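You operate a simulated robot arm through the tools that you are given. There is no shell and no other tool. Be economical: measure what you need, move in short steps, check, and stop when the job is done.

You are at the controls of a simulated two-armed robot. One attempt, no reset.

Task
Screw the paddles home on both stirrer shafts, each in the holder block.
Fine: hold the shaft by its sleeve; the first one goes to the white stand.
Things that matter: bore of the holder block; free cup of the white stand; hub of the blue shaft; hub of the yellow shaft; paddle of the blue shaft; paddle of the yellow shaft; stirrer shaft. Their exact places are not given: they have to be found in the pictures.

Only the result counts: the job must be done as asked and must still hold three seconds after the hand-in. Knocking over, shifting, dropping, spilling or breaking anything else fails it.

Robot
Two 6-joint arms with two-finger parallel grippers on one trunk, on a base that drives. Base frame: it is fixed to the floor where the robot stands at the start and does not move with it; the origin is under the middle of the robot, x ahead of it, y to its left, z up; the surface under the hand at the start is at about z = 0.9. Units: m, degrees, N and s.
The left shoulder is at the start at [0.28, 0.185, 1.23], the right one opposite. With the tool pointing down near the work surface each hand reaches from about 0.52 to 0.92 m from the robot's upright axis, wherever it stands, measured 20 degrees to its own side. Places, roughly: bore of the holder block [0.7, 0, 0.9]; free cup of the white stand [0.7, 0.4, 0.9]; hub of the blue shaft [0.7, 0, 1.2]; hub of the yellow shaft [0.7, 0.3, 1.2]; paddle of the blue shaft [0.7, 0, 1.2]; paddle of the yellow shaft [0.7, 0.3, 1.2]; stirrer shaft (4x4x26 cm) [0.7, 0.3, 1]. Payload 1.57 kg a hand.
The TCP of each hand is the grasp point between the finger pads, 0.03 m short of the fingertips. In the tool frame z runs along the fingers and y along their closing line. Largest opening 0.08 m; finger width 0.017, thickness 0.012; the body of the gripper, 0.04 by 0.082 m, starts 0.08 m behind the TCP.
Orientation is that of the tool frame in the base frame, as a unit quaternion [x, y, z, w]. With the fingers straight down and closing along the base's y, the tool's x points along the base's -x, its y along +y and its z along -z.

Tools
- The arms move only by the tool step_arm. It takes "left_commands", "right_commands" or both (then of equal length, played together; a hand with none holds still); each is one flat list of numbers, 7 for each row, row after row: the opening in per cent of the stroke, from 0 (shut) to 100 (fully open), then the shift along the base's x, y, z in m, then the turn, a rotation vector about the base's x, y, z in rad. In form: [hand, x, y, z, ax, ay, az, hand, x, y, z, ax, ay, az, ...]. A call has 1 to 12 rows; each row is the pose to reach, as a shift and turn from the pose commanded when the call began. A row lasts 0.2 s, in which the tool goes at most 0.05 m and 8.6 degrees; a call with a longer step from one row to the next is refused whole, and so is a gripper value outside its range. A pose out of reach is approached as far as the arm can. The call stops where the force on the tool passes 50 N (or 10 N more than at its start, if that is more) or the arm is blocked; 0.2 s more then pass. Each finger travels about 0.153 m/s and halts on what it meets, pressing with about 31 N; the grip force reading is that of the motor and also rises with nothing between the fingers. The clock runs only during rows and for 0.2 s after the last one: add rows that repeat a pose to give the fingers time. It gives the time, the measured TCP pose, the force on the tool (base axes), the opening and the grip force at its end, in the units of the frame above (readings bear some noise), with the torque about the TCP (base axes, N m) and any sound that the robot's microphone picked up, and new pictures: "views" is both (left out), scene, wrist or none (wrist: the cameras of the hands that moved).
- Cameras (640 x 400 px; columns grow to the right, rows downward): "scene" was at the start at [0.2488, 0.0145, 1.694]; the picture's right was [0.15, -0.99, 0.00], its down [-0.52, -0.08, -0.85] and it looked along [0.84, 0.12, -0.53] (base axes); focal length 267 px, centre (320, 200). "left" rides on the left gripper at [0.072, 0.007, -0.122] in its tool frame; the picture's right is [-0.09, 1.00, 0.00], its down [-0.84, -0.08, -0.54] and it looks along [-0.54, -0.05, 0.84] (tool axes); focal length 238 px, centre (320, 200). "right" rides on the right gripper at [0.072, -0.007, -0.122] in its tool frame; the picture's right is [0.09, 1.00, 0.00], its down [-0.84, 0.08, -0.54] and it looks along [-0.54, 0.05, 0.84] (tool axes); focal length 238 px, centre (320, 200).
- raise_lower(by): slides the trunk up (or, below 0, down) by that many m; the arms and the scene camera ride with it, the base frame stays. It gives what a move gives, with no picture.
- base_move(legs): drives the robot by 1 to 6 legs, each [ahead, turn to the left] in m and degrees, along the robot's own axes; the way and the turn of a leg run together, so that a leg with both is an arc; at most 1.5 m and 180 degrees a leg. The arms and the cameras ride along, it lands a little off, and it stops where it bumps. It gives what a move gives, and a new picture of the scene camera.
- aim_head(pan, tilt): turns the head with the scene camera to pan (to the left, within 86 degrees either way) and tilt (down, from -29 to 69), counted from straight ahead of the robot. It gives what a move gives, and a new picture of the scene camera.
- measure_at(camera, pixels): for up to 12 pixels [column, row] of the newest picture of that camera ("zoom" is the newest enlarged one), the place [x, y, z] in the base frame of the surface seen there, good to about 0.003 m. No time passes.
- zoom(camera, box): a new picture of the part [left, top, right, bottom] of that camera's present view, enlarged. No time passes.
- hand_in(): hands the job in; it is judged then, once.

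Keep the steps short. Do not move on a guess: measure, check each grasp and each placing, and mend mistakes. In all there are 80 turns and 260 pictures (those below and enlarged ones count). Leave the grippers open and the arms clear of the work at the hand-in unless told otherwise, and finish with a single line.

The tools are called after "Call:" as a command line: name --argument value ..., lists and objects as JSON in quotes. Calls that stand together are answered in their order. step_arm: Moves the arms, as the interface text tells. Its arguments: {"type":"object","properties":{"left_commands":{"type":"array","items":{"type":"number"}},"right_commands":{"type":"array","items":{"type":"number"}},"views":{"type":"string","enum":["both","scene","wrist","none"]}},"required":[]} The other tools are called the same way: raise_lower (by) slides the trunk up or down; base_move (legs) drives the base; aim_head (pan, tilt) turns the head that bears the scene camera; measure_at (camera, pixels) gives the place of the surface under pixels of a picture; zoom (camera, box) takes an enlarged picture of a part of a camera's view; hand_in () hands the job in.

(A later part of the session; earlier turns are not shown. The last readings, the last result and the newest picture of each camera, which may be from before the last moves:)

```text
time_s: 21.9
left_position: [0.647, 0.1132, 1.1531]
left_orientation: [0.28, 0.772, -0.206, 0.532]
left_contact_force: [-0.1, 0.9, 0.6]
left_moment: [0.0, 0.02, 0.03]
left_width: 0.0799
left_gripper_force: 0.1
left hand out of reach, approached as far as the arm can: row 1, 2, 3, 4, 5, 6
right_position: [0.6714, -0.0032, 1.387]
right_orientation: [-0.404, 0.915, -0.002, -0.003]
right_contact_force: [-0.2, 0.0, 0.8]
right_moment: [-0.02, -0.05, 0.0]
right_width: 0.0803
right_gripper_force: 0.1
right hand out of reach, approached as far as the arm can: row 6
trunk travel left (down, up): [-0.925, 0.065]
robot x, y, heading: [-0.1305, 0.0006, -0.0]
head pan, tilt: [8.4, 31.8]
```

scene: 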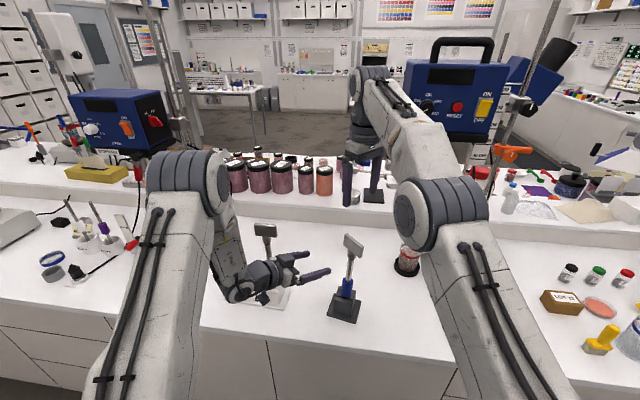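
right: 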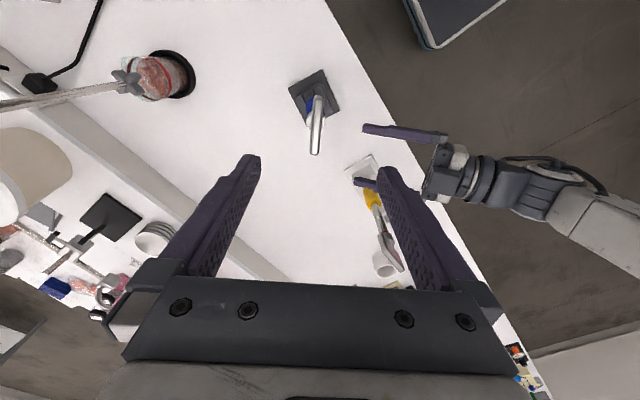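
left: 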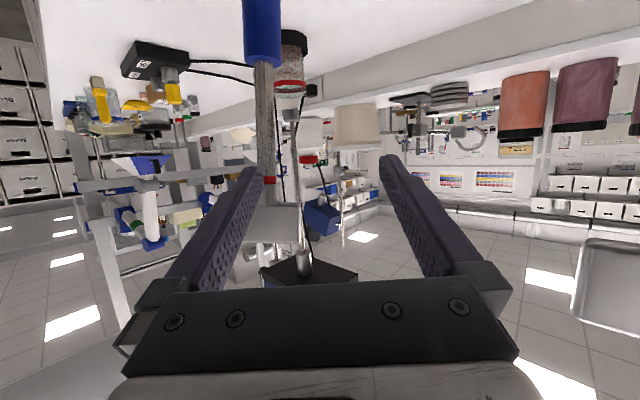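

The left hand is at (0.647, 0.113, 1.153), off the shaft's line by ~5 cm. I'll move to the pre-grasp point (0.644, 0.054, 1.07), 7 cm short of the sleeve along the fingers.

Call:
step_arm --left_commands '[100, -0.001, -0.02, -0.028, 0, 0, 0, 100, -0.002, -0.04, -0.056, 0, 0, 0, 100, -0.003, -0.059, -0.083, 0, 0, 0, 100, -0.003, -0.059, -0.083, 0, 0, 0]'

Call:
zoom --camera "scene" --box '[260, 220, 390, 330]'

```text
time_s: 22.9
left_position: [0.6914, 0.0591, 1.0906]
left_orientation: [0.278, 0.773, -0.207, 0.532]
left_contact_force: [1.0, 0.5, -0.6]
left_moment: [-0.02, -0.01, 0.01]
left_width: 0.0803
left_gripper_force: 0.0
left hand out of reach, approached as far as the arm can: row 1, 2, 3, 4
right_position: [0.6722, -0.0037, 1.3861]
right_orientation: [-0.404, 0.915, 0.0, -0.001]
right_contact_force: [0.4, 0.2, -0.8]
right_moment: [0.0, 0.03, 0.0]
right_width: 0.08
right_gripper_force: 0.1
trunk travel left (down, up): [-0.925, 0.065]
robot x, y, heading: [-0.1293, -0.0052, -0.0]
head pan, tilt: [8.4, 31.8]
```

scene: 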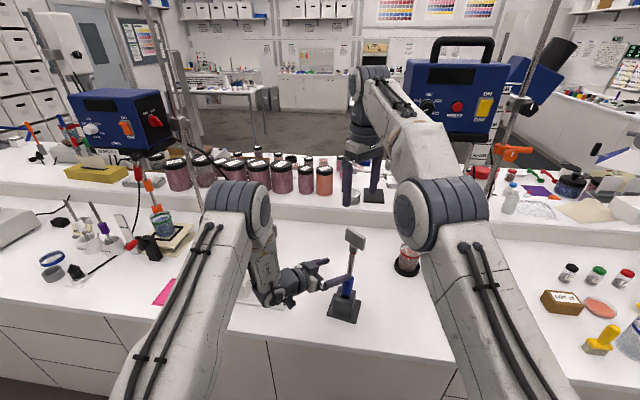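
left: 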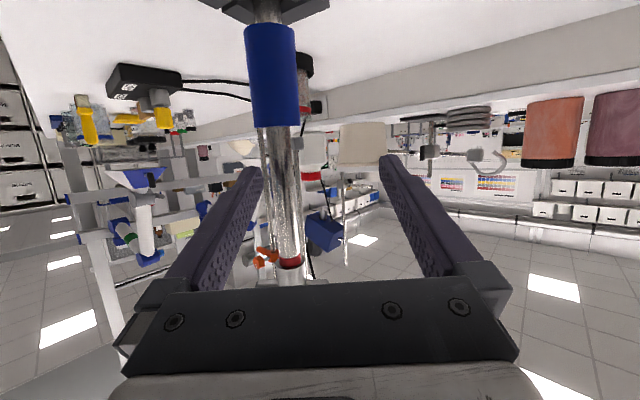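

```text
3.64 times, centred on (325, 275) of scene
```

zoom: 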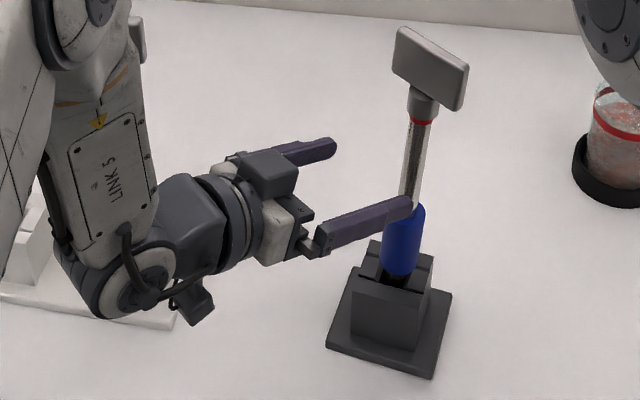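

The near finger is right beside the sleeve and the arm is at its folding limit. I'll first move away sideways, then raise the trunk 6 cm and back the base ~4.5 cm to get more room.

Call:
step_arm --left_commands '[100, 0, 0.02, 0.015, 0, 0, 0, 100, 0, 0.05, 0.035, 0, 0, 0]' --views "none"

Call:
raise_lower --by 0.06

Call:
base_move --legs '[[-0.045, 0]]'

```text
time_s: 23.5
left_position: [0.6918, 0.1109, 1.1234]
left_orientation: [0.28, 0.77, -0.195, 0.539]
left_contact_force: [0.9, -0.1, 0.2]
left_moment: [-0.01, -0.03, 0.03]
left_width: 0.0801
left_gripper_force: 0.1
right_position: [0.6726, -0.0039, 1.3871]
right_orientation: [-0.405, 0.914, -0.001, -0.002]
right_contact_force: [0.3, 0.0, 1.4]
right_moment: [0.03, -0.02, -0.02]
right_width: 0.0799
right_gripper_force: 0.0
trunk travel left (down, up): [-0.925, 0.065]
robot x, y, heading: [-0.1293, -0.0002, -0.2]
head pan, tilt: [8.4, 31.8]
```

```text
time_s: 24.5
left_position: [0.6917, 0.1099, 1.1842]
left_orientation: [0.28, 0.77, -0.195, 0.539]
left_contact_force: [-0.4, -0.5, 0.0]
left_moment: [0.0, 0.04, 0.0]
left_width: 0.0799
left_gripper_force: 0.1
right_position: [0.6724, -0.0034, 1.4464]
right_orientation: [-0.404, 0.915, -0.001, -0.001]
right_contact_force: [0.0, -0.8, -0.1]
right_moment: [-0.02, 0.01, 0.0]
right_width: 0.0799
right_gripper_force: 0.0
trunk travel left (down, up): [-0.985, 0.005]
robot x, y, heading: [-0.1315, 0.0018, -0.3]
head pan, tilt: [8.4, 31.8]
```

```text
time_s: 25.4
left_position: [0.6461, 0.11, 1.1829]
left_orientation: [0.281, 0.769, -0.195, 0.539]
left_contact_force: [0.7, -0.6, 0.1]
left_moment: [-0.01, -0.02, -0.01]
left_width: 0.0805
left_gripper_force: 0.1
right_position: [0.6264, -0.004, 1.4476]
right_orientation: [-0.405, 0.915, 0.0, -0.001]
right_contact_force: [0.3, -0.5, 0.3]
right_moment: [-0.01, -0.01, 0.0]
right_width: 0.0802
right_gripper_force: 0.1
trunk travel left (down, up): [-0.985, 0.005]
robot x, y, heading: [-0.1753, 0.0009, -0.0]
head pan, tilt: [8.4, 31.8]
```

scene: 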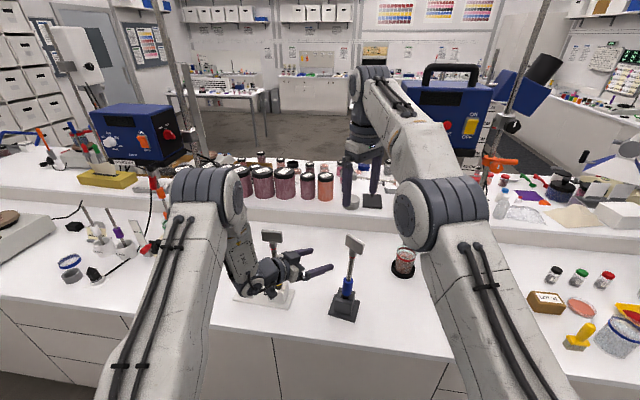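

More room now. Left hand to the pre-grasp point (0.644, 0.054, 1.07).

Call:
step_arm --left_commands '[100, -0.001, -0.016, -0.037, 0, 0, 0, 100, -0.002, -0.036, -0.075, 0, 0, 0, 100, -0.002, -0.056, -0.113, 0, 0, 0, 100, -0.002, -0.056, -0.113, 0, 0, 0]'

Call:
zoom --camera "scene" --box '[260, 220, 390, 330]'

Call:
measure_at --camera "zoom" --pixels '[[430, 80], [405, 235], [410, 200], [412, 165], [320, 130]]'

```text
time_s: 26.4
left_position: [0.672, 0.0555, 1.0759]
left_orientation: [0.279, 0.772, -0.202, 0.535]
left_contact_force: [-0.3, -0.6, 0.5]
left_moment: [0.02, 0.02, 0.0]
left_width: 0.0801
left_gripper_force: 0.1
left hand out of reach, approached as far as the arm can: row 1, 2, 3, 4
right_position: [0.6272, -0.0044, 1.4482]
right_orientation: [-0.404, 0.915, 0.0, -0.002]
right_contact_force: [0.8, -0.6, 0.1]
right_moment: [0.0, -0.01, 0.0]
right_width: 0.0797
right_gripper_force: 0.0
trunk travel left (down, up): [-0.985, 0.005]
robot x, y, heading: [-0.1727, -0.0007, -0.2]
head pan, tilt: [8.4, 31.8]
```

scene: 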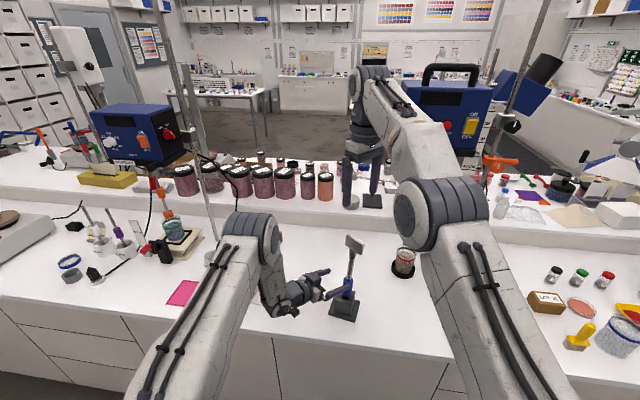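
left: 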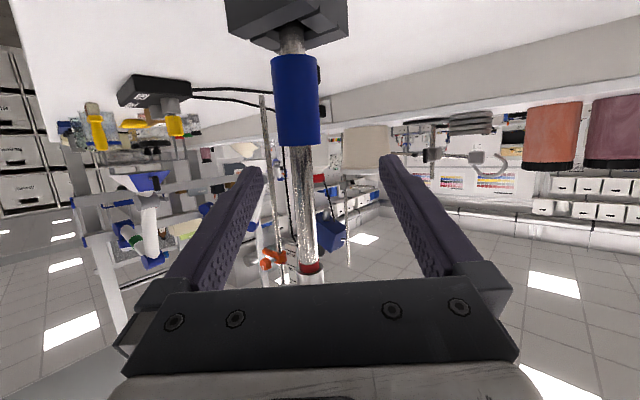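

```text
3.64 times, centred on (325, 275) of scene
```

zoom: 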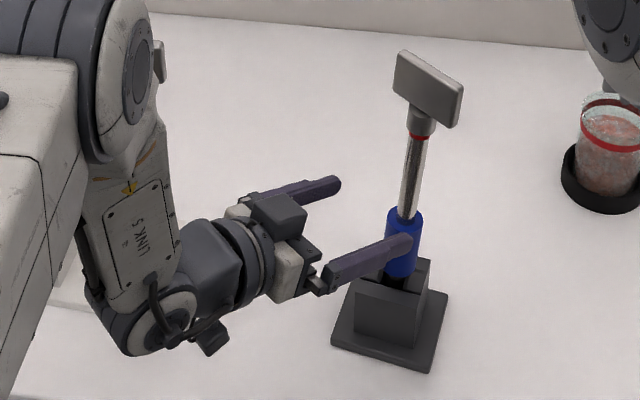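

```text
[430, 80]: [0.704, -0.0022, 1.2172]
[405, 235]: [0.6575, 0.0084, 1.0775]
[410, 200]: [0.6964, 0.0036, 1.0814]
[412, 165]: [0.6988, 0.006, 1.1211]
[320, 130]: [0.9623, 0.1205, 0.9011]
```

Call:
measure_at --camera "zoom" --pixels '[[402, 262], [405, 220], [400, 255], [408, 190], [422, 128], [395, 70], [455, 100], [430, 72]]'

Call:
measure_at --camera "left" --pixels '[[296, 90], [296, 120], [278, 100], [315, 100], [305, 200], [311, 265]]'

```text
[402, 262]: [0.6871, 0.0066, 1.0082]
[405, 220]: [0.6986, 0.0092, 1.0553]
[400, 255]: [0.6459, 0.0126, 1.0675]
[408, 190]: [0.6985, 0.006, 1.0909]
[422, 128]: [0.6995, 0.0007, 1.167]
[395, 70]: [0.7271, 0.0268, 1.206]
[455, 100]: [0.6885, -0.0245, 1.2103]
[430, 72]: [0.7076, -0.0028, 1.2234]
```

```text
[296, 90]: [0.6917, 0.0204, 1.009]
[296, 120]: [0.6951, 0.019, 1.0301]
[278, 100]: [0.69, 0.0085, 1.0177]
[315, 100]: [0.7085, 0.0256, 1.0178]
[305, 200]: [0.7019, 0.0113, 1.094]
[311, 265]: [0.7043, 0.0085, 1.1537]
```

The shaft now stands nearly upright at about (0.705, 0.008). It lies between the open left fingers. I'll advance to it and close on the sleeve.

Call:
step_arm --left_commands '[100, 0.005, -0.016, -0.012, 0, 0, 0, 100, 0.018, -0.032, -0.022, 0, 0, 0, 100, 0.033, -0.0475, -0.031, 0, 0, 0, 100, 0.033, -0.0475, -0.031, 0, 0, 0]'

Call:
zoom --camera "scene" --box '[280, 225, 390, 330]'

```text
time_s: 27.4
left_position: [0.7068, 0.0079, 1.0426]
left_orientation: [0.281, 0.769, -0.196, 0.539]
left_contact_force: [0.6, 0.0, 0.6]
left_moment: [-0.01, -0.02, -0.01]
left_width: 0.0798
left_gripper_force: 0.0
left hand out of reach, approached as far as the arm can: row 1
right_position: [0.6258, -0.0035, 1.4481]
right_orientation: [-0.404, 0.915, -0.001, -0.002]
right_contact_force: [0.3, -0.5, 0.5]
right_moment: [0.0, 0.0, 0.04]
right_width: 0.0797
right_gripper_force: 0.1
trunk travel left (down, up): [-0.985, 0.005]
robot x, y, heading: [-0.1725, 0.0001, -0.3]
head pan, tilt: [8.4, 31.8]
```

scene: 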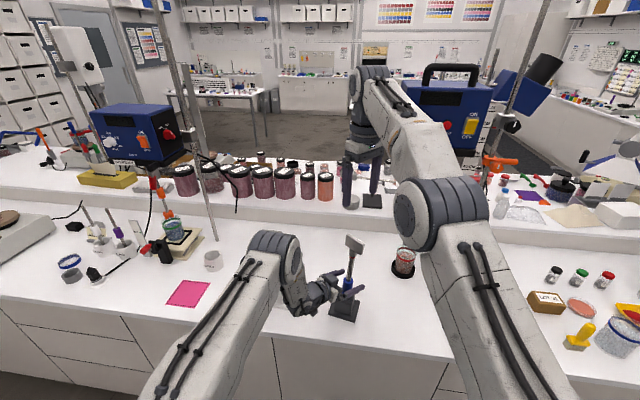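
left: 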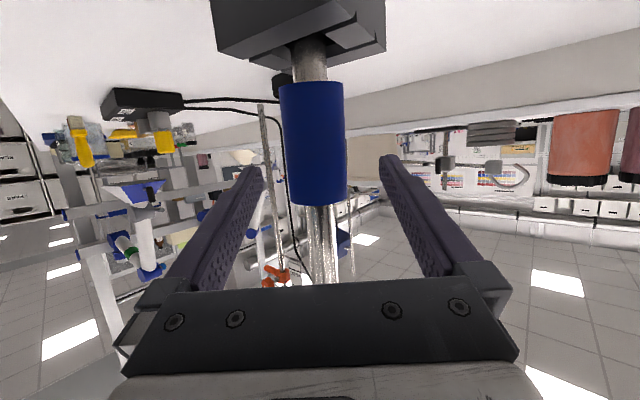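

```text
3.81 times, centred on (335, 278) of scene
```

zoom: 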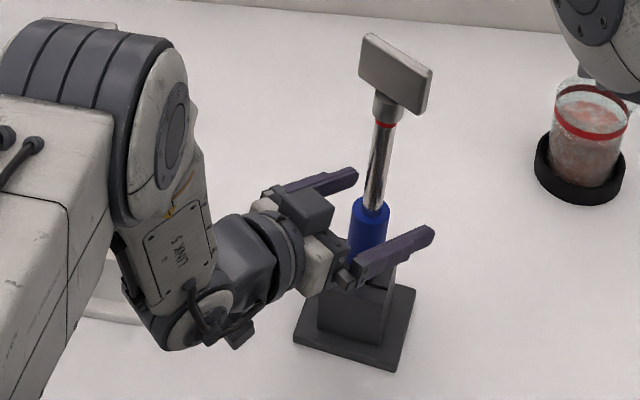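

The sleeve is centred between the fingers. Closing now, gradually.

Call:
step_arm --left_commands '[60, 0, 0, 0, 0, 0, 0, 40, 0, 0, 0, 0, 0, 0, 0, 0, 0, 0, 0, 0, 0, 0, 0, 0, 0, 0, 0, 0]'

Call:
zoom --camera "scene" --box '[280, 225, 390, 330]'

Call:
measure_at --camera "zoom" --pixels '[[378, 150], [374, 180], [386, 108], [366, 48], [426, 82], [398, 60], [372, 210], [296, 338], [390, 368], [412, 292]]'

```text
time_s: 28.4
left_position: [0.7062, 0.008, 1.0444]
left_orientation: [0.281, 0.77, -0.196, 0.539]
left_contact_force: [0.4, -0.2, 0.1]
left_moment: [-0.03, -0.08, -0.04]
left_width: 0.033
left_gripper_force: 30.4
right_position: [0.6258, -0.0042, 1.4463]
right_orientation: [-0.404, 0.915, -0.001, -0.001]
right_contact_force: [-0.9, -0.4, 0.4]
right_moment: [0.0, -0.05, 0.01]
right_width: 0.08
right_gripper_force: 0.0
trunk travel left (down, up): [-0.985, 0.005]
robot x, y, heading: [-0.1766, 0.0024, -0.2]
head pan, tilt: [8.4, 31.8]
```

scene: 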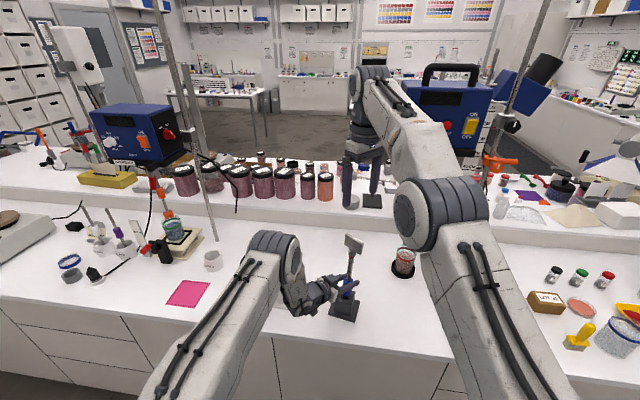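
left: 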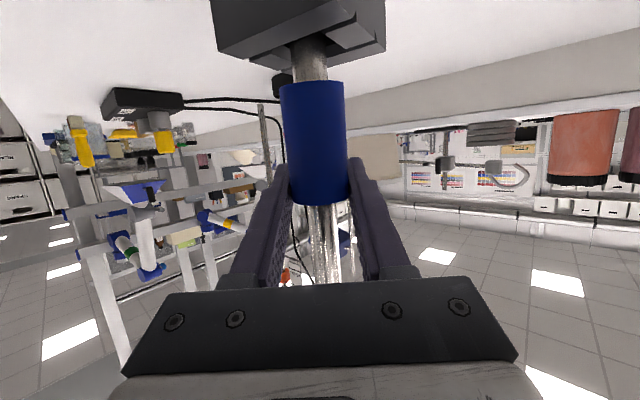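

```text
3.81 times, centred on (335, 278) of scene
```

zoom: 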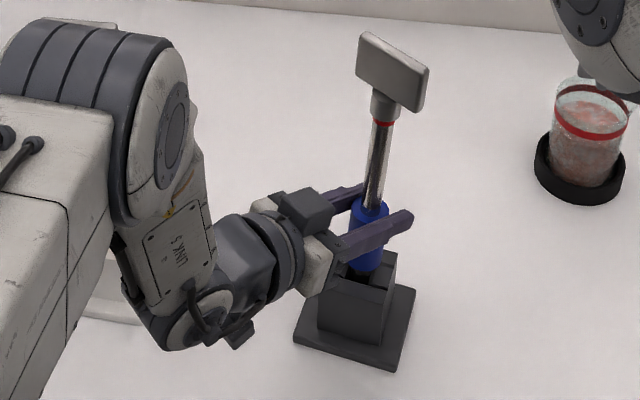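

```text
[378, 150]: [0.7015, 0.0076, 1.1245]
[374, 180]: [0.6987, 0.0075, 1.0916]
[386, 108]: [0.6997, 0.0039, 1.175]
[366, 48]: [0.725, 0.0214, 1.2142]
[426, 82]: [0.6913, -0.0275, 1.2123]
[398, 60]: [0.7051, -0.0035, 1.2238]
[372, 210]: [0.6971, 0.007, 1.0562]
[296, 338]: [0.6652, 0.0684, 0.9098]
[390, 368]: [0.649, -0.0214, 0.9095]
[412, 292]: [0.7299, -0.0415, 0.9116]
```

The sleeve is held (33 mm, 30 N). The shaft leans ~4° toward -y; I'll tilt the left hand -0.07 rad about x to make it upright.

Call:
step_arm --left_commands '[0, 0, 0, 0, -0.035, 0, 0, 0, 0, 0, 0, -0.07, 0, 0, 0, 0, 0, 0, -0.07, 0, 0]' --views "none"

Call:
zoom --camera "scene" --box '[320, 225, 380, 325]'

Call:
measure_at --camera "scene" --pixels '[[352, 252], [350, 260], [349, 265], [350, 270], [349, 275], [348, 280], [354, 240]]'

```text
time_s: 29.2
left_position: [0.7059, 0.008, 1.0446]
left_orientation: [0.261, 0.762, -0.222, 0.549]
left_contact_force: [0.4, 5.1, 1.4]
left_moment: [0.6, 0.03, -0.01]
left_width: 0.033
left_gripper_force: 31.1
right_position: [0.6263, -0.0033, 1.4475]
right_orientation: [-0.405, 0.915, -0.001, -0.002]
right_contact_force: [-0.3, 0.1, 0.0]
right_moment: [0.02, -0.01, 0.0]
right_width: 0.08
right_gripper_force: 0.1
trunk travel left (down, up): [-0.985, 0.005]
robot x, y, heading: [-0.1773, 0.0001, -0.0]
head pan, tilt: [8.4, 31.8]
```

```text
4.00 times, centred on (350, 275) of scene
```

zoom: 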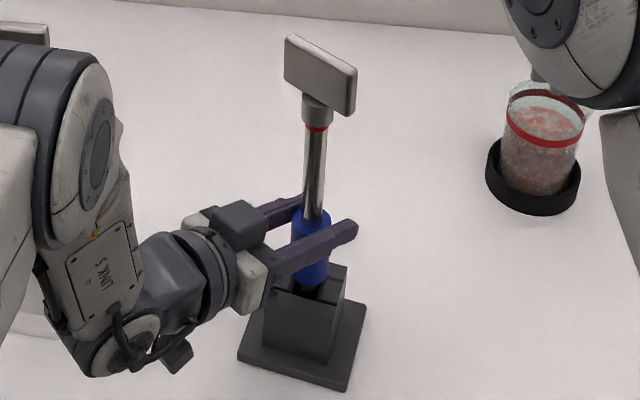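

```text
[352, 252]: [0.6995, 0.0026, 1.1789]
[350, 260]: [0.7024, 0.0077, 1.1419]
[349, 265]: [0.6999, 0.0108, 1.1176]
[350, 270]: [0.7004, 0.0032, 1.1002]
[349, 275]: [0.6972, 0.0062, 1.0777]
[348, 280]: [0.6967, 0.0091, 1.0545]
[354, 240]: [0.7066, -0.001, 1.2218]
```

The shaft is upright within ~1°. The assembly is still ~2.5 cm off its first place and turned -8.5°; holding the sleeve, I'll slide it back slowly to (0.682, 0.001) while turning it +8.5°.

Call:
step_arm --left_commands '[0, -0.003, -0.001, 0, 0, 0, 0.02, 0, -0.006, -0.002, 0, 0, 0, 0.04, 0, -0.009, -0.003, 0, 0, 0, 0.06, 0, -0.012, -0.004, 0, 0, 0, 0.08, 0, -0.015, -0.005, 0, 0, 0, 0.1, 0, -0.018, -0.006, 0, 0, 0, 0.12, 0, -0.021, -0.0065, 0, 0, 0, 0.135, 0, -0.024, -0.007, 0, 0, 0, 0.15]' --views "none"

Call:
zoom --camera "scene" --box '[310, 225, 390, 325]'

Call:
measure_at --camera "zoom" --pixels '[[295, 345], [380, 360], [325, 110], [320, 160], [316, 230], [400, 300], [330, 320], [300, 60], [355, 85]]'

```text
time_s: 31.0
left_position: [0.6877, 0.0036, 1.0443]
left_orientation: [0.202, 0.78, -0.186, 0.562]
left_contact_force: [-1.0, 3.0, 2.3]
left_moment: [0.47, 0.12, -0.03]
left_width: 0.033
left_gripper_force: 31.0
left hand out of reach, approached as far as the arm can: row 8
right_position: [0.6244, -0.0046, 1.4466]
right_orientation: [-0.405, 0.914, -0.001, -0.001]
right_contact_force: [0.2, 0.9, -0.2]
right_moment: [0.0, -0.01, 0.05]
right_width: 0.0801
right_gripper_force: 0.0
trunk travel left (down, up): [-0.985, 0.005]
robot x, y, heading: [-0.173, 0.0022, 0.1]
head pan, tilt: [8.4, 31.8]
```

```text
4.00 times, centred on (350, 275) of scene
```

zoom: 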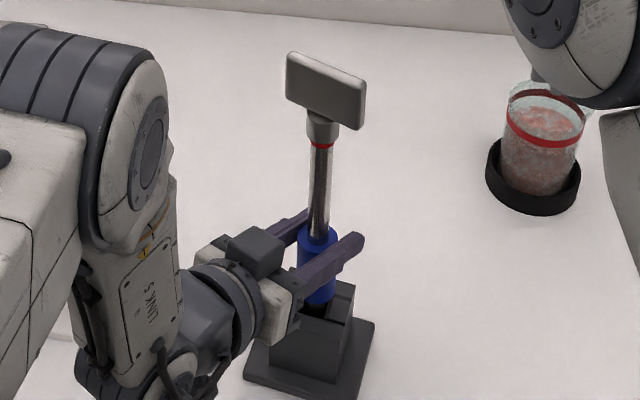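

```text
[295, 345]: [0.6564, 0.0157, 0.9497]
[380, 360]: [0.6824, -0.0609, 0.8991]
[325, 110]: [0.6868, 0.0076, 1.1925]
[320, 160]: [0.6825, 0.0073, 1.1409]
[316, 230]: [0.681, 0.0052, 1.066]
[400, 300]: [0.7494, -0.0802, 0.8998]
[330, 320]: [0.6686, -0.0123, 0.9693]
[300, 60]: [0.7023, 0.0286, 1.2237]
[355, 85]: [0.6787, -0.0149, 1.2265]
```

The assembly is back near its first place and orientation. Now the right hand goes down to z 1.27 and forward over the paddle at (0.690, 0.006), turning +10° to match it.

Call:
step_arm --right_commands '[100, 0, 0, -0.045, 0, 0, 0.05, 100, 0, 0.003, -0.09, 0, 0, 0.1, 100, 0, 0.007, -0.135, 0, 0, 0.15, 100, 0, 0.0106, -0.174, 0, 0, 0.17, 100, 0.022, 0.0106, -0.174, 0, 0, 0.17, 100, 0.044, 0.0106, -0.174, 0, 0, 0.17, 100, 0.066, 0.0106, -0.174, 0, 0, 0.17, 100, 0.066, 0.0106, -0.174, 0, 0, 0.17]'

Call:
zoom --camera "right" --box '[260, 100, 380, 260]'

```text
time_s: 32.8
left_position: [0.6878, 0.0017, 1.0441]
left_orientation: [0.202, 0.781, -0.186, 0.562]
left_contact_force: [-0.7, 2.2, 0.3]
left_moment: [0.27, 0.1, -0.04]
left_width: 0.0329
left_gripper_force: 31.1
right_position: [0.6854, 0.0051, 1.2711]
right_orientation: [-0.48, 0.877, -0.002, -0.001]
right_contact_force: [-0.3, -0.4, 0.1]
right_moment: [0.02, -0.02, -0.03]
right_width: 0.0804
right_gripper_force: 0.1
right hand out of reach, approached as far as the arm can: row 7, 8
trunk travel left (down, up): [-0.985, 0.005]
robot x, y, heading: [-0.1752, 0.0006, 0.1]
head pan, tilt: [8.4, 31.8]
```

scene: 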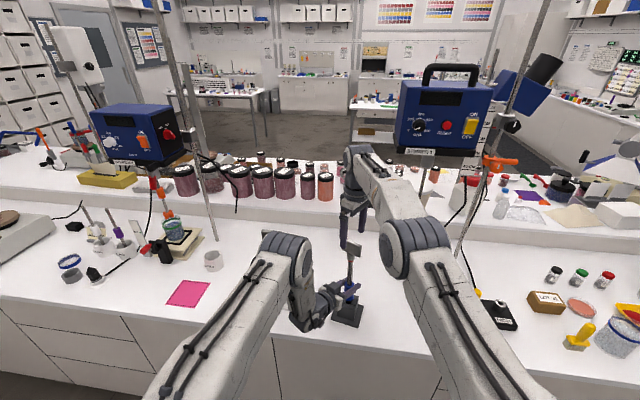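
right: 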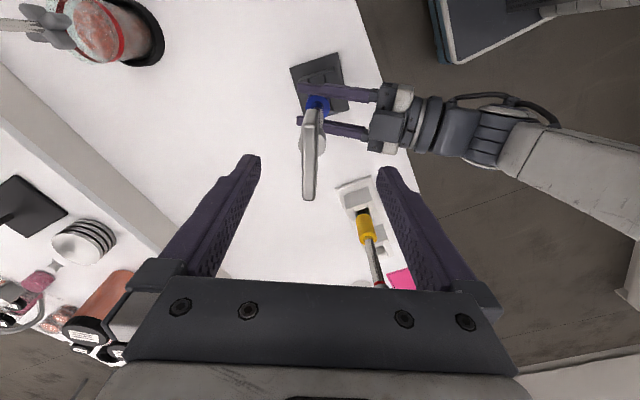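

```text
2.50 times, centred on (320, 180) of right
```

zoom: 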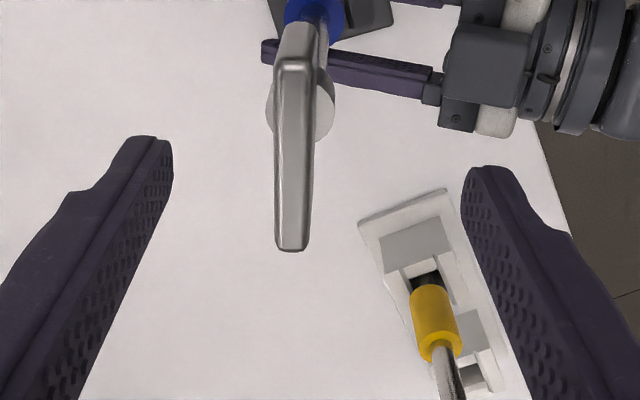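

Call:
measure_at --camera "zoom" --pixels '[[296, 64], [291, 243], [292, 150], [280, 200], [306, 200], [285, 70], [306, 70]]'

```text
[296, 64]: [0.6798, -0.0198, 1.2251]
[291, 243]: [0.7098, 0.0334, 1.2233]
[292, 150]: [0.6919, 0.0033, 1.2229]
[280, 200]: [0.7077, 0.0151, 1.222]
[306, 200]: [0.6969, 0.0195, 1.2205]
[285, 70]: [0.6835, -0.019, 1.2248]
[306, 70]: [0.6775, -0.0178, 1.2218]
```

Paddle centre (0.694, 0.006), direction 60.5°. I'll descend onto it at z 1.219 with a +3° turn, then close.

Call:
step_arm --right_commands '[100, 0.002, 0.001, -0.025, 0, 0, 0.05, 100, 0.007, 0.001, -0.051, 0, 0, 0.05, 100, 0.007, 0.001, -0.051, 0, 0, 0.05, 50, 0.007, 0.001, -0.051, 0, 0, 0.05, 0, 0.007, 0.001, -0.051, 0, 0, 0.05, 0, 0.007, 0.001, -0.051, 0, 0, 0.05]'

```text
time_s: 34.2
left_position: [0.6883, 0.0026, 1.044]
left_orientation: [0.201, 0.78, -0.185, 0.563]
left_contact_force: [-7.5, 4.3, 1.1]
left_moment: [-0.33, -0.85, 0.05]
left_width: 0.0332
left_gripper_force: 31.0
right_position: [0.6914, 0.0076, 1.2212]
right_orientation: [-0.502, 0.865, -0.001, -0.002]
right_contact_force: [3.7, -2.4, 0.2]
right_moment: [0.26, 0.33, -0.03]
right_width: 0.0114
right_gripper_force: 28.3
trunk travel left (down, up): [-0.985, 0.005]
robot x, y, heading: [-0.1768, -0.0053, -0.2]
head pan, tilt: [8.4, 31.8]
```

scene: 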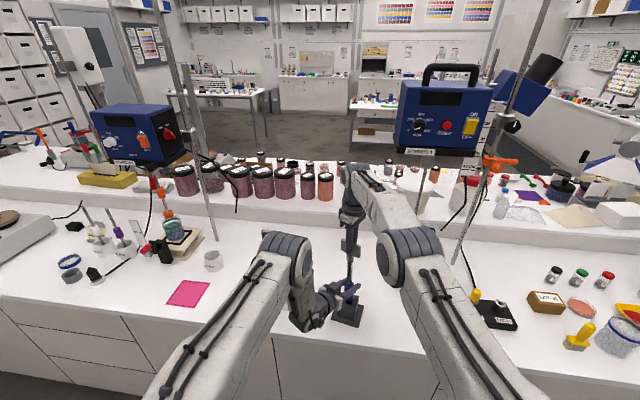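
right: 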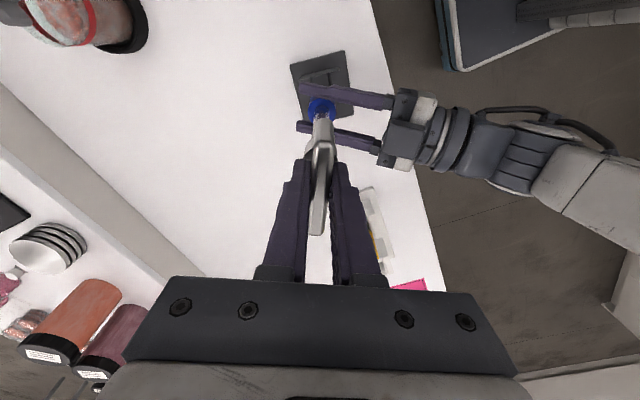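

Gripped (11 mm), forces small. Turning clockwise 100° with a 2 mm centring shift.

Call:
step_arm --right_commands '[0, 0.001, 0, 0, 0, 0, -0.145, 0, 0.001, -0.001, 0, 0, 0, -0.29, 0, 0.002, -0.001, 0, 0, 0, -0.435, 0, 0.002, -0.001, 0, 0, 0, -0.58, 0, 0.002, -0.001, 0, 0, 0, -0.725, 0, 0.002, -0.001, 0, 0, 0, -0.87, 0, 0.002, -0.001, -0.0002, 0, 0, -1.015, 0, 0.002, -0.001, -0.0003, 0, 0, -1.16, 0, 0.002, -0.001, -0.0004, 0, 0, -1.305, 0, 0.002, -0.001, -0.0005, 0, 0, -1.45, 0, 0.002, -0.001, -0.0005, 0, 0, -1.595, 0, 0.002, -0.001, -0.0005, 0, 0, -1.74]' --views "none"

Call:
zoom --camera "scene" --box '[325, 230, 375, 330]'

```text
time_s: 36.8
left_position: [0.6887, 0.0018, 1.045]
left_orientation: [0.201, 0.78, -0.186, 0.563]
left_contact_force: [-4.2, 5.5, 7.8]
left_moment: [0.1, -0.74, -0.03]
left_width: 0.0331
left_gripper_force: 31.1
right_position: [0.6941, 0.0061, 1.2196]
right_orientation: [0.339, 0.941, -0.001, -0.001]
right_contact_force: [3.6, -5.3, -7.8]
right_moment: [-1.21, 0.04, 0.09]
right_width: 0.0116
right_gripper_force: 29.4
trunk travel left (down, up): [-0.985, 0.005]
robot x, y, heading: [-0.1776, -0.0014, -0.0]
head pan, tilt: [8.4, 31.8]
```

```text
4.00 times, centred on (350, 280) of scene
```

zoom: 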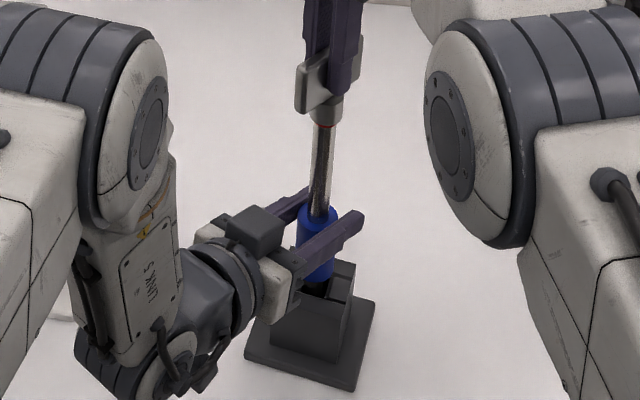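

The red band is almost covered. I'll continue ~90° with 1.5 mm of descent.

Call:
step_arm --right_commands '[0, 0, 0, -0.001, 0, 0, -0.145, 0, 0, 0, -0.001, 0, 0, -0.29, 0, 0, -0.001, -0.001, 0, 0, -0.435, 0, 0, -0.001, -0.001, 0, 0, -0.58, 0, 0, -0.001, -0.0012, 0, 0, -0.725, 0, 0, -0.001, -0.0012, 0, 0, -0.87, 0, 0, -0.001, -0.0014, 0, 0, -1.015, 0, 0, -0.001, -0.0014, 0, 0, -1.16, 0, 0, -0.001, -0.0015, 0, 0, -1.305, 0, 0, -0.001, -0.0015, 0, 0, -1.45]' --views "none"

Call:
zoom --camera "scene" --box '[335, 235, 370, 285]'

```text
time_s: 39.0
left_position: [0.6892, 0.0017, 1.0438]
left_orientation: [0.202, 0.781, -0.186, 0.561]
left_contact_force: [-1.0, 1.3, 7.3]
left_moment: [-0.19, -0.81, 0.02]
left_width: 0.0335
left_gripper_force: 30.8
right_position: [0.6946, 0.0043, 1.2181]
right_orientation: [0.877, 0.481, 0.0, -0.001]
right_contact_force: [-1.1, -1.3, -7.2]
right_moment: [-0.16, 1.16, 0.07]
right_width: 0.0118
right_gripper_force: 28.9
trunk travel left (down, up): [-0.985, 0.005]
robot x, y, heading: [-0.1758, 0.0021, -0.0]
head pan, tilt: [8.4, 31.8]
```

```text
8.00 times, centred on (352, 260) of scene
```

zoom: 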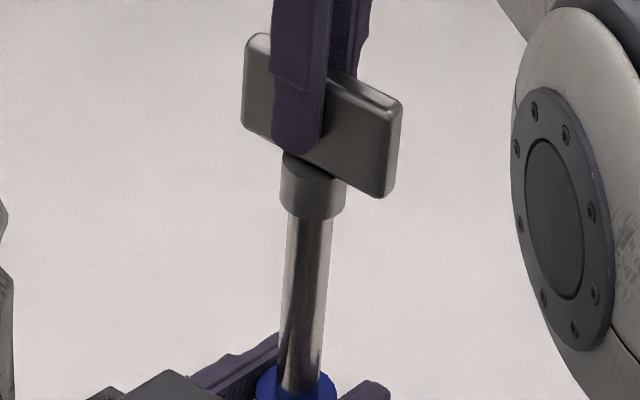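

The red band has vanished, but the axial torque (0.07 N m) shows no stop yet. I'll release, unwind 180° in place around the paddle (left keeps the sleeve) and tighten on.

Call:
step_arm --right_commands '[50, 0, 0, 0, 0, 0, 0, 100, 0, 0, 0, 0, 0, 0, 100, 0, 0, 0, 0, 0, 0.1496, 100, 0, 0, 0, 0, 0, 0.2992, 100, 0, 0, 0, 0, 0, 0.4488, 100, 0, 0, 0, 0, 0, 0.5984, 100, 0, 0, 0, 0, 0, 0.748, 100, 0, 0, 0, 0, 0, 0.8976, 100, 0, 0, 0, 0, 0, 1.0472, 100, 0, 0, 0, 0, 0, 1.1968, 100, 0, 0, 0, 0, 0, 1.3464, 100, 0, 0, 0, 0, 0, 1.496]' --views "none"

Call:
step_arm --right_commands '[100, 0, 0, 0, 0, 0, 0.1496, 100, 0, 0, 0, 0, 0, 0.2992, 100, 0, 0, 0, 0, 0, 0.4488, 100, 0, 0, 0, 0, 0, 0.5984, 100, 0, 0, 0, 0, 0, 0.748, 100, 0, 0, 0, 0, 0, 0.8976, 100, 0, 0, 0, 0, 0, 1.0472, 100, 0, 0, 0, 0, 0, 1.1968, 100, 0, 0, 0, 0, 0, 1.3464, 100, 0, 0, 0, 0, 0, 1.496, 100, 0, 0, 0, 0, 0, 1.6456]' --views "wrist"

```text
time_s: 41.6
left_position: [0.6882, 0.0029, 1.0439]
left_orientation: [0.202, 0.78, -0.186, 0.562]
left_contact_force: [0.5, 0.6, -0.2]
left_moment: [0.02, 0.0, -0.02]
left_width: 0.0332
left_gripper_force: 31.0
right_position: [0.6959, 0.005, 1.219]
right_orientation: [0.314, 0.95, 0.001, 0.0]
right_contact_force: [-0.8, 0.7, 0.1]
right_moment: [-0.02, 0.03, -0.01]
right_width: 0.0797
right_gripper_force: 0.0
trunk travel left (down, up): [-0.985, 0.005]
robot x, y, heading: [-0.1739, 0.0007, -0.0]
head pan, tilt: [8.4, 31.8]
```

```text
time_s: 44.0
left_position: [0.6879, 0.0023, 1.0449]
left_orientation: [0.202, 0.781, -0.186, 0.561]
left_contact_force: [0.3, 0.9, -0.1]
left_moment: [0.01, 0.01, -0.03]
left_width: 0.0329
left_gripper_force: 31.2
right_position: [0.6945, 0.0039, 1.2185]
right_orientation: [-0.483, 0.876, 0.0, 0.0]
right_contact_force: [0.3, 0.0, 0.7]
right_moment: [-0.03, 0.0, -0.01]
right_width: 0.0798
right_gripper_force: 0.1
trunk travel left (down, up): [-0.985, 0.005]
robot x, y, heading: [-0.1785, -0.0041, -0.0]
head pan, tilt: [8.4, 31.8]
```

right: 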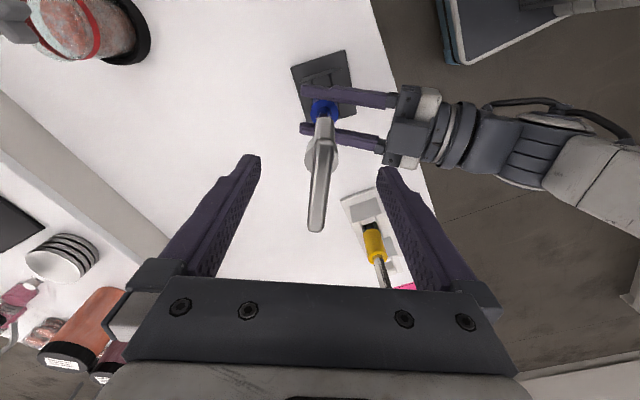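

The paddle is between the fingers, aligned. Close and turn clockwise, watching for the stop.

Call:
step_arm --right_commands '[50, 0, 0, 0, 0, 0, 0, 0, 0, 0, 0, 0, 0, 0, 0, 0, 0, 0, 0, 0, 0, 0, 0, 0, 0, 0, 0, -0.145, 0, 0, 0, 0, 0, 0, -0.29, 0, 0, 0, -0.0004, 0, 0, -0.435, 0, 0, 0, -0.0006, 0, 0, -0.58, 0, 0, 0, -0.0008, 0, 0, -0.725, 0, 0, 0, -0.001, 0, 0, -0.87, 0, 0, 0, -0.001, 0, 0, -1.015, 0, 0, 0, -0.001, 0, 0, -1.16, 0, 0, 0, -0.001, 0, 0, -1.305]' --views "none"

Call:
zoom --camera "scene" --box '[325, 230, 375, 330]'

```text
time_s: 46.6
left_position: [0.6883, 0.0034, 1.0444]
left_orientation: [0.202, 0.78, -0.186, 0.562]
left_contact_force: [-5.2, 6.7, 5.1]
left_moment: [0.18, -0.48, -0.37]
left_width: 0.0325
left_gripper_force: 30.7
right_position: [0.6964, 0.0026, 1.2166]
right_orientation: [0.152, 0.988, -0.001, 0.001]
right_contact_force: [4.8, -5.9, -4.5]
right_moment: [-0.92, -0.35, 0.42]
right_width: 0.0112
right_gripper_force: 28.8
trunk travel left (down, up): [-0.985, 0.005]
robot x, y, heading: [-0.1715, 0.0014, -0.5]
head pan, tilt: [8.4, 31.8]
```

```text
4.00 times, centred on (350, 280) of scene
```

zoom: 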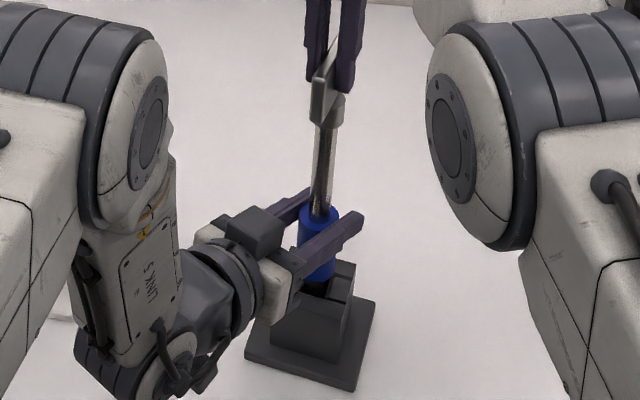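

Torque about z rose to 0.42 N m: it appears to be seating. I'll add 12° to confirm the stop.

Call:
step_arm --right_commands '[0, 0, 0, 0, 0, 0, -0.07, 0, 0, 0, 0, 0, 0, -0.14, 0, 0, 0, 0, 0, 0, -0.21]' --views "wrist"

Call:
zoom --camera "scene" --box '[325, 230, 375, 330]'

```text
time_s: 47.4
left_position: [0.6887, 0.0028, 1.0446]
left_orientation: [0.202, 0.78, -0.186, 0.562]
left_contact_force: [2.3, 3.6, 2.1]
left_moment: [0.2, -0.15, -0.51]
left_width: 0.0332
left_gripper_force: 31.0
right_position: [0.6941, 0.005, 1.2174]
right_orientation: [0.254, 0.967, 0.0, -0.002]
right_contact_force: [-1.3, -4.7, -3.6]
right_moment: [-1.11, -0.21, 0.58]
right_width: 0.0124
right_gripper_force: 29.6
trunk travel left (down, up): [-0.985, 0.005]
robot x, y, heading: [-0.1744, 0.001, -0.2]
head pan, tilt: [8.4, 31.8]
```

right: 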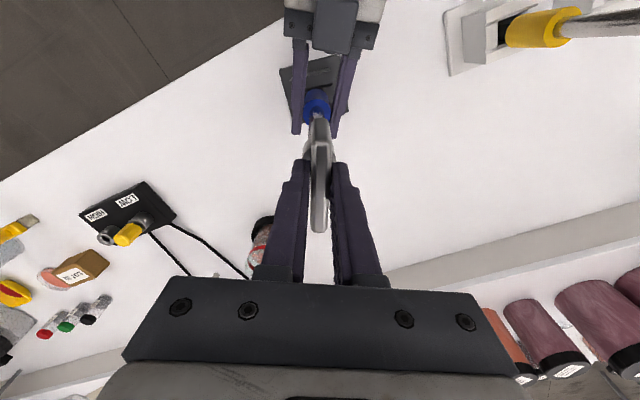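

```text
4.00 times, centred on (350, 280) of scene
```

zoom: 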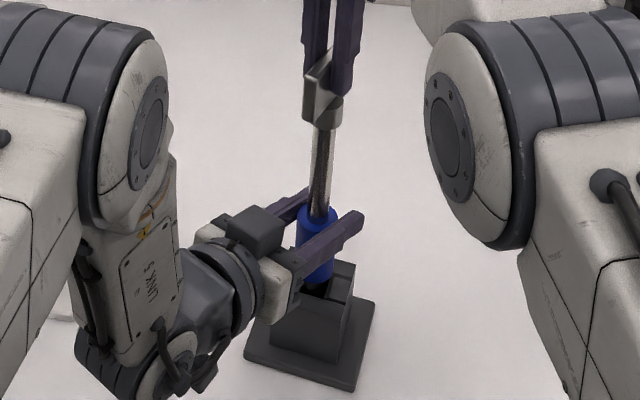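

Torque 0.58 N m and the paddle starts twisting in the pads: it is home. I'll open the right hand, rise and retreat.

Call:
step_arm --right_commands '[30, 0, 0, 0, 0, 0, 0, 100, 0, 0, 0, 0, 0, 0, 100, 0, 0, 0.02, 0, 0, 0, 100, -0.006, 0, 0.045, 0, 0, 0, 100, -0.015, 0, 0.075, 0, 0, 0, 100, -0.03, -0.03, 0.11, 0, 0, 0, 100, -0.05, -0.065, 0.13, 0, 0, 0, 100, -0.07, -0.1, 0.14, 0, 0, 0, 100, -0.09, -0.14, 0.14, 0, 0, 0, 100, -0.1, -0.18, 0.14, 0, 0, 0, 100, -0.1, -0.22, 0.14, 0, 0, 0]' --views "scene"

Call:
zoom --camera "scene" --box '[335, 235, 370, 285]'

Call:
zoom --camera "scene" --box '[240, 225, 380, 335]'

```text
time_s: 49.8
left_position: [0.6883, 0.0023, 1.043]
left_orientation: [0.202, 0.781, -0.186, 0.562]
left_contact_force: [2.0, -1.7, -0.7]
left_moment: [-0.15, -0.19, 0.02]
left_width: 0.0331
left_gripper_force: 31.0
right_position: [0.5958, -0.2146, 1.3562]
right_orientation: [0.252, 0.968, 0.0, 0.0]
right_contact_force: [0.7, -0.3, -0.3]
right_moment: [0.0, -0.02, 0.01]
right_width: 0.0801
right_gripper_force: 0.1
trunk travel left (down, up): [-0.985, 0.005]
robot x, y, heading: [-0.1763, -0.0018, -0.0]
head pan, tilt: [8.4, 31.8]
```

scene: 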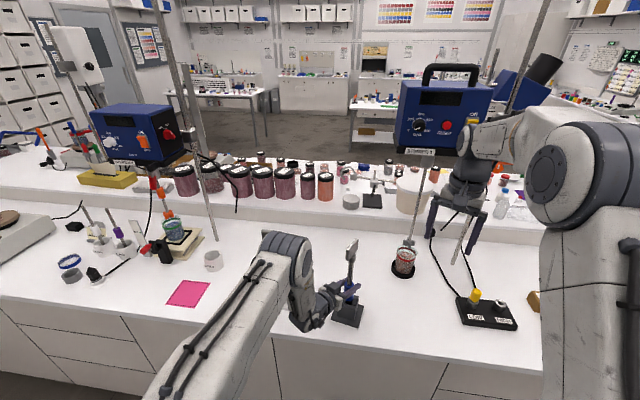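

```text
8.00 times, centred on (352, 260) of scene
```

zoom: 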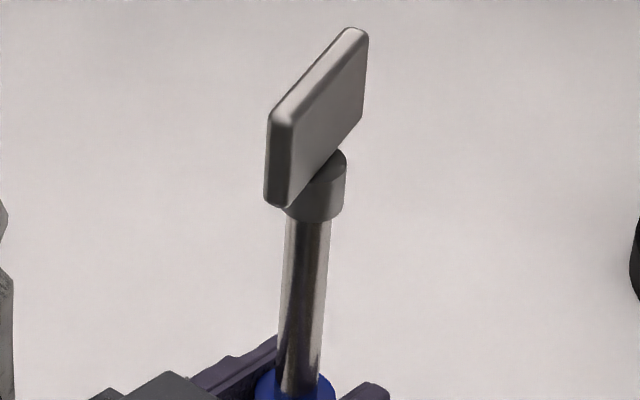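

```text
3.64 times, centred on (310, 280) of scene
```

zoom: 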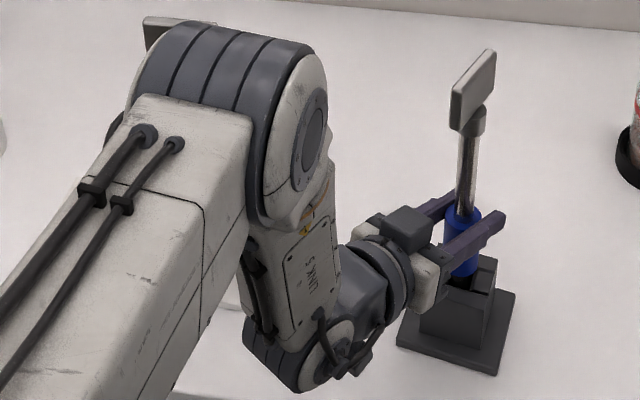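

Blue paddle is home. The left hand still holds the sleeve; I'll lift slowly by 3 cm first and check that the holder stays.

Call:
measure_at --camera "zoom" --pixels '[[398, 345], [495, 374], [513, 296], [424, 330], [482, 340]]'

Call:
step_arm --left_commands '[0, 0, 0, 0.01, 0, 0, 0, 0, 0, 0, 0.02, 0, 0, 0, 0, 0, 0, 0.03, 0, 0, 0]' --views "none"

Call:
zoom --camera "scene" --box '[310, 225, 390, 335]'

```text
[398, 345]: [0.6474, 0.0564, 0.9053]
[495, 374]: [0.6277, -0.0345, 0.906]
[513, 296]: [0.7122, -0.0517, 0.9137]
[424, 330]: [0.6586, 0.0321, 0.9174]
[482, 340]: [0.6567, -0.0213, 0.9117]
```

```text
time_s: 50.6
left_position: [0.6892, 0.0037, 1.075]
left_orientation: [0.202, 0.781, -0.183, 0.562]
left_contact_force: [-0.1, 0.5, -2.2]
left_moment: [-0.01, -0.02, 0.0]
left_width: 0.0329
left_gripper_force: 30.8
right_position: [0.5946, -0.216, 1.354]
right_orientation: [0.253, 0.967, 0.0, -0.002]
right_contact_force: [0.7, -0.3, 0.0]
right_moment: [0.05, 0.02, -0.02]
right_width: 0.08
right_gripper_force: 0.0
trunk travel left (down, up): [-0.985, 0.005]
robot x, y, heading: [-0.1751, 0.0009, 0.0]
head pan, tilt: [8.4, 31.8]
```

```text
3.64 times, centred on (350, 280) of scene
```

zoom: 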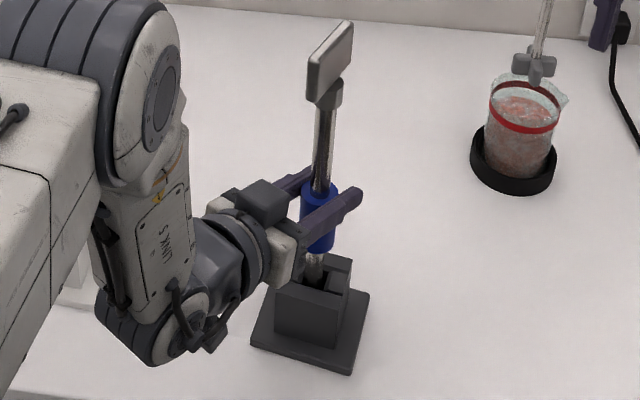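

The holder stays and only the shaft rises (weight ~2 N). Lifting 7 cm more to see its foot.

Call:
step_arm --left_commands '[0, 0, 0, 0.035, 0, 0, 0, 0, 0, 0, 0.07, 0, 0, 0, 0, 0, 0, 0.085, 0, 0, 0]' --views "wrist"

Call:
zoom --camera "scene" --box '[310, 215, 390, 335]'

Call:
zoom --camera "scene" --box '[325, 270, 375, 335]'

```text
time_s: 51.4
left_position: [0.6873, 0.0023, 1.1598]
left_orientation: [0.204, 0.78, -0.181, 0.564]
left_contact_force: [1.2, -0.6, -1.8]
left_moment: [0.01, 0.0, -0.03]
left_width: 0.0331
left_gripper_force: 30.9
right_position: [0.5953, -0.2145, 1.3554]
right_orientation: [0.252, 0.968, 0.0, 0.0]
right_contact_force: [0.2, 0.2, 0.6]
right_moment: [0.01, 0.0, 0.01]
right_width: 0.0802
right_gripper_force: 0.1
trunk travel left (down, up): [-0.985, 0.005]
robot x, y, heading: [-0.1761, 0.0033, -0.1]
head pan, tilt: [8.4, 31.8]
```

left: 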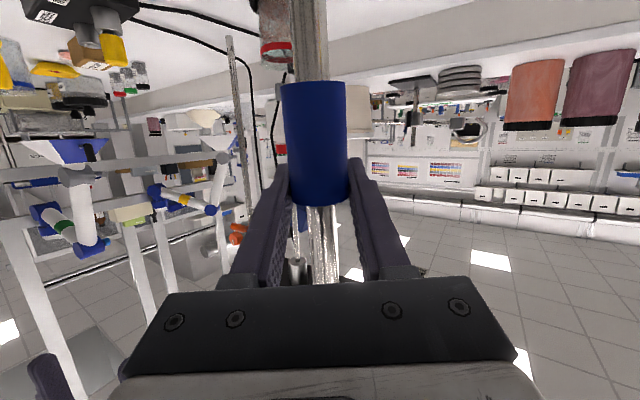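

```text
3.33 times, centred on (350, 275) of scene
```

zoom: 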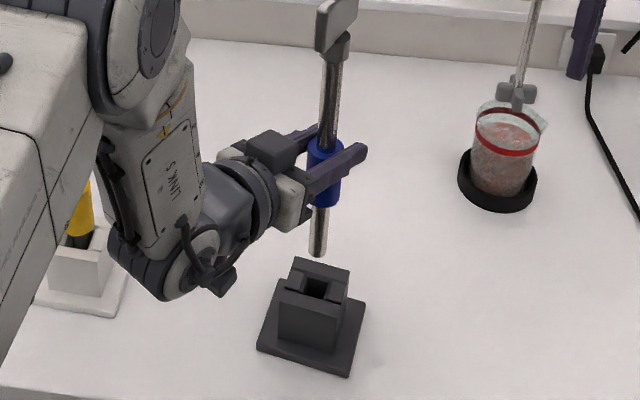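

```text
6.15 times, centred on (350, 302) of scene
```

zoom: 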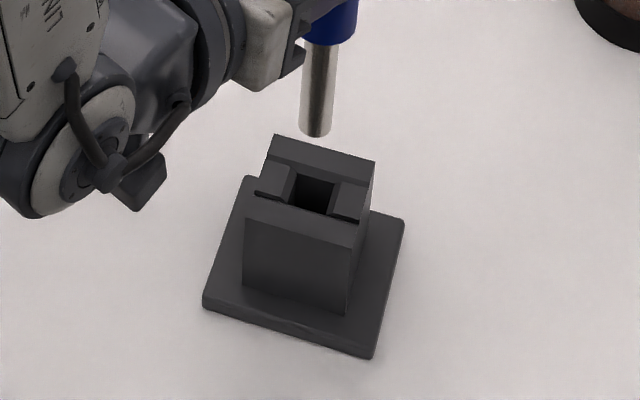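

The foot is a plain round rod, so no yaw alignment is needed. I'll measure the foot tip and the bore.

Call:
measure_at --camera "zoom" --pixels '[[316, 130], [316, 100], [318, 60], [297, 172], [336, 182], [331, 212], [290, 203], [274, 135], [374, 161], [246, 210], [354, 238], [313, 192]]'

```text
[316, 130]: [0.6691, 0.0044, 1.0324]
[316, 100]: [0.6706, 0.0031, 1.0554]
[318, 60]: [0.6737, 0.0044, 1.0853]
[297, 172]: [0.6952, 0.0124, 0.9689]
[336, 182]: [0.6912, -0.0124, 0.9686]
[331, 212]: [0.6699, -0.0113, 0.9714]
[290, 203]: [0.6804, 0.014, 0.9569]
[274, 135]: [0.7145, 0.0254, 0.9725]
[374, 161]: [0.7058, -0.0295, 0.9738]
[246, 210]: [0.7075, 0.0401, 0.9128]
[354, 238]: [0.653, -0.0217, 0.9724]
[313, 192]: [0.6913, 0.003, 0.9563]
```

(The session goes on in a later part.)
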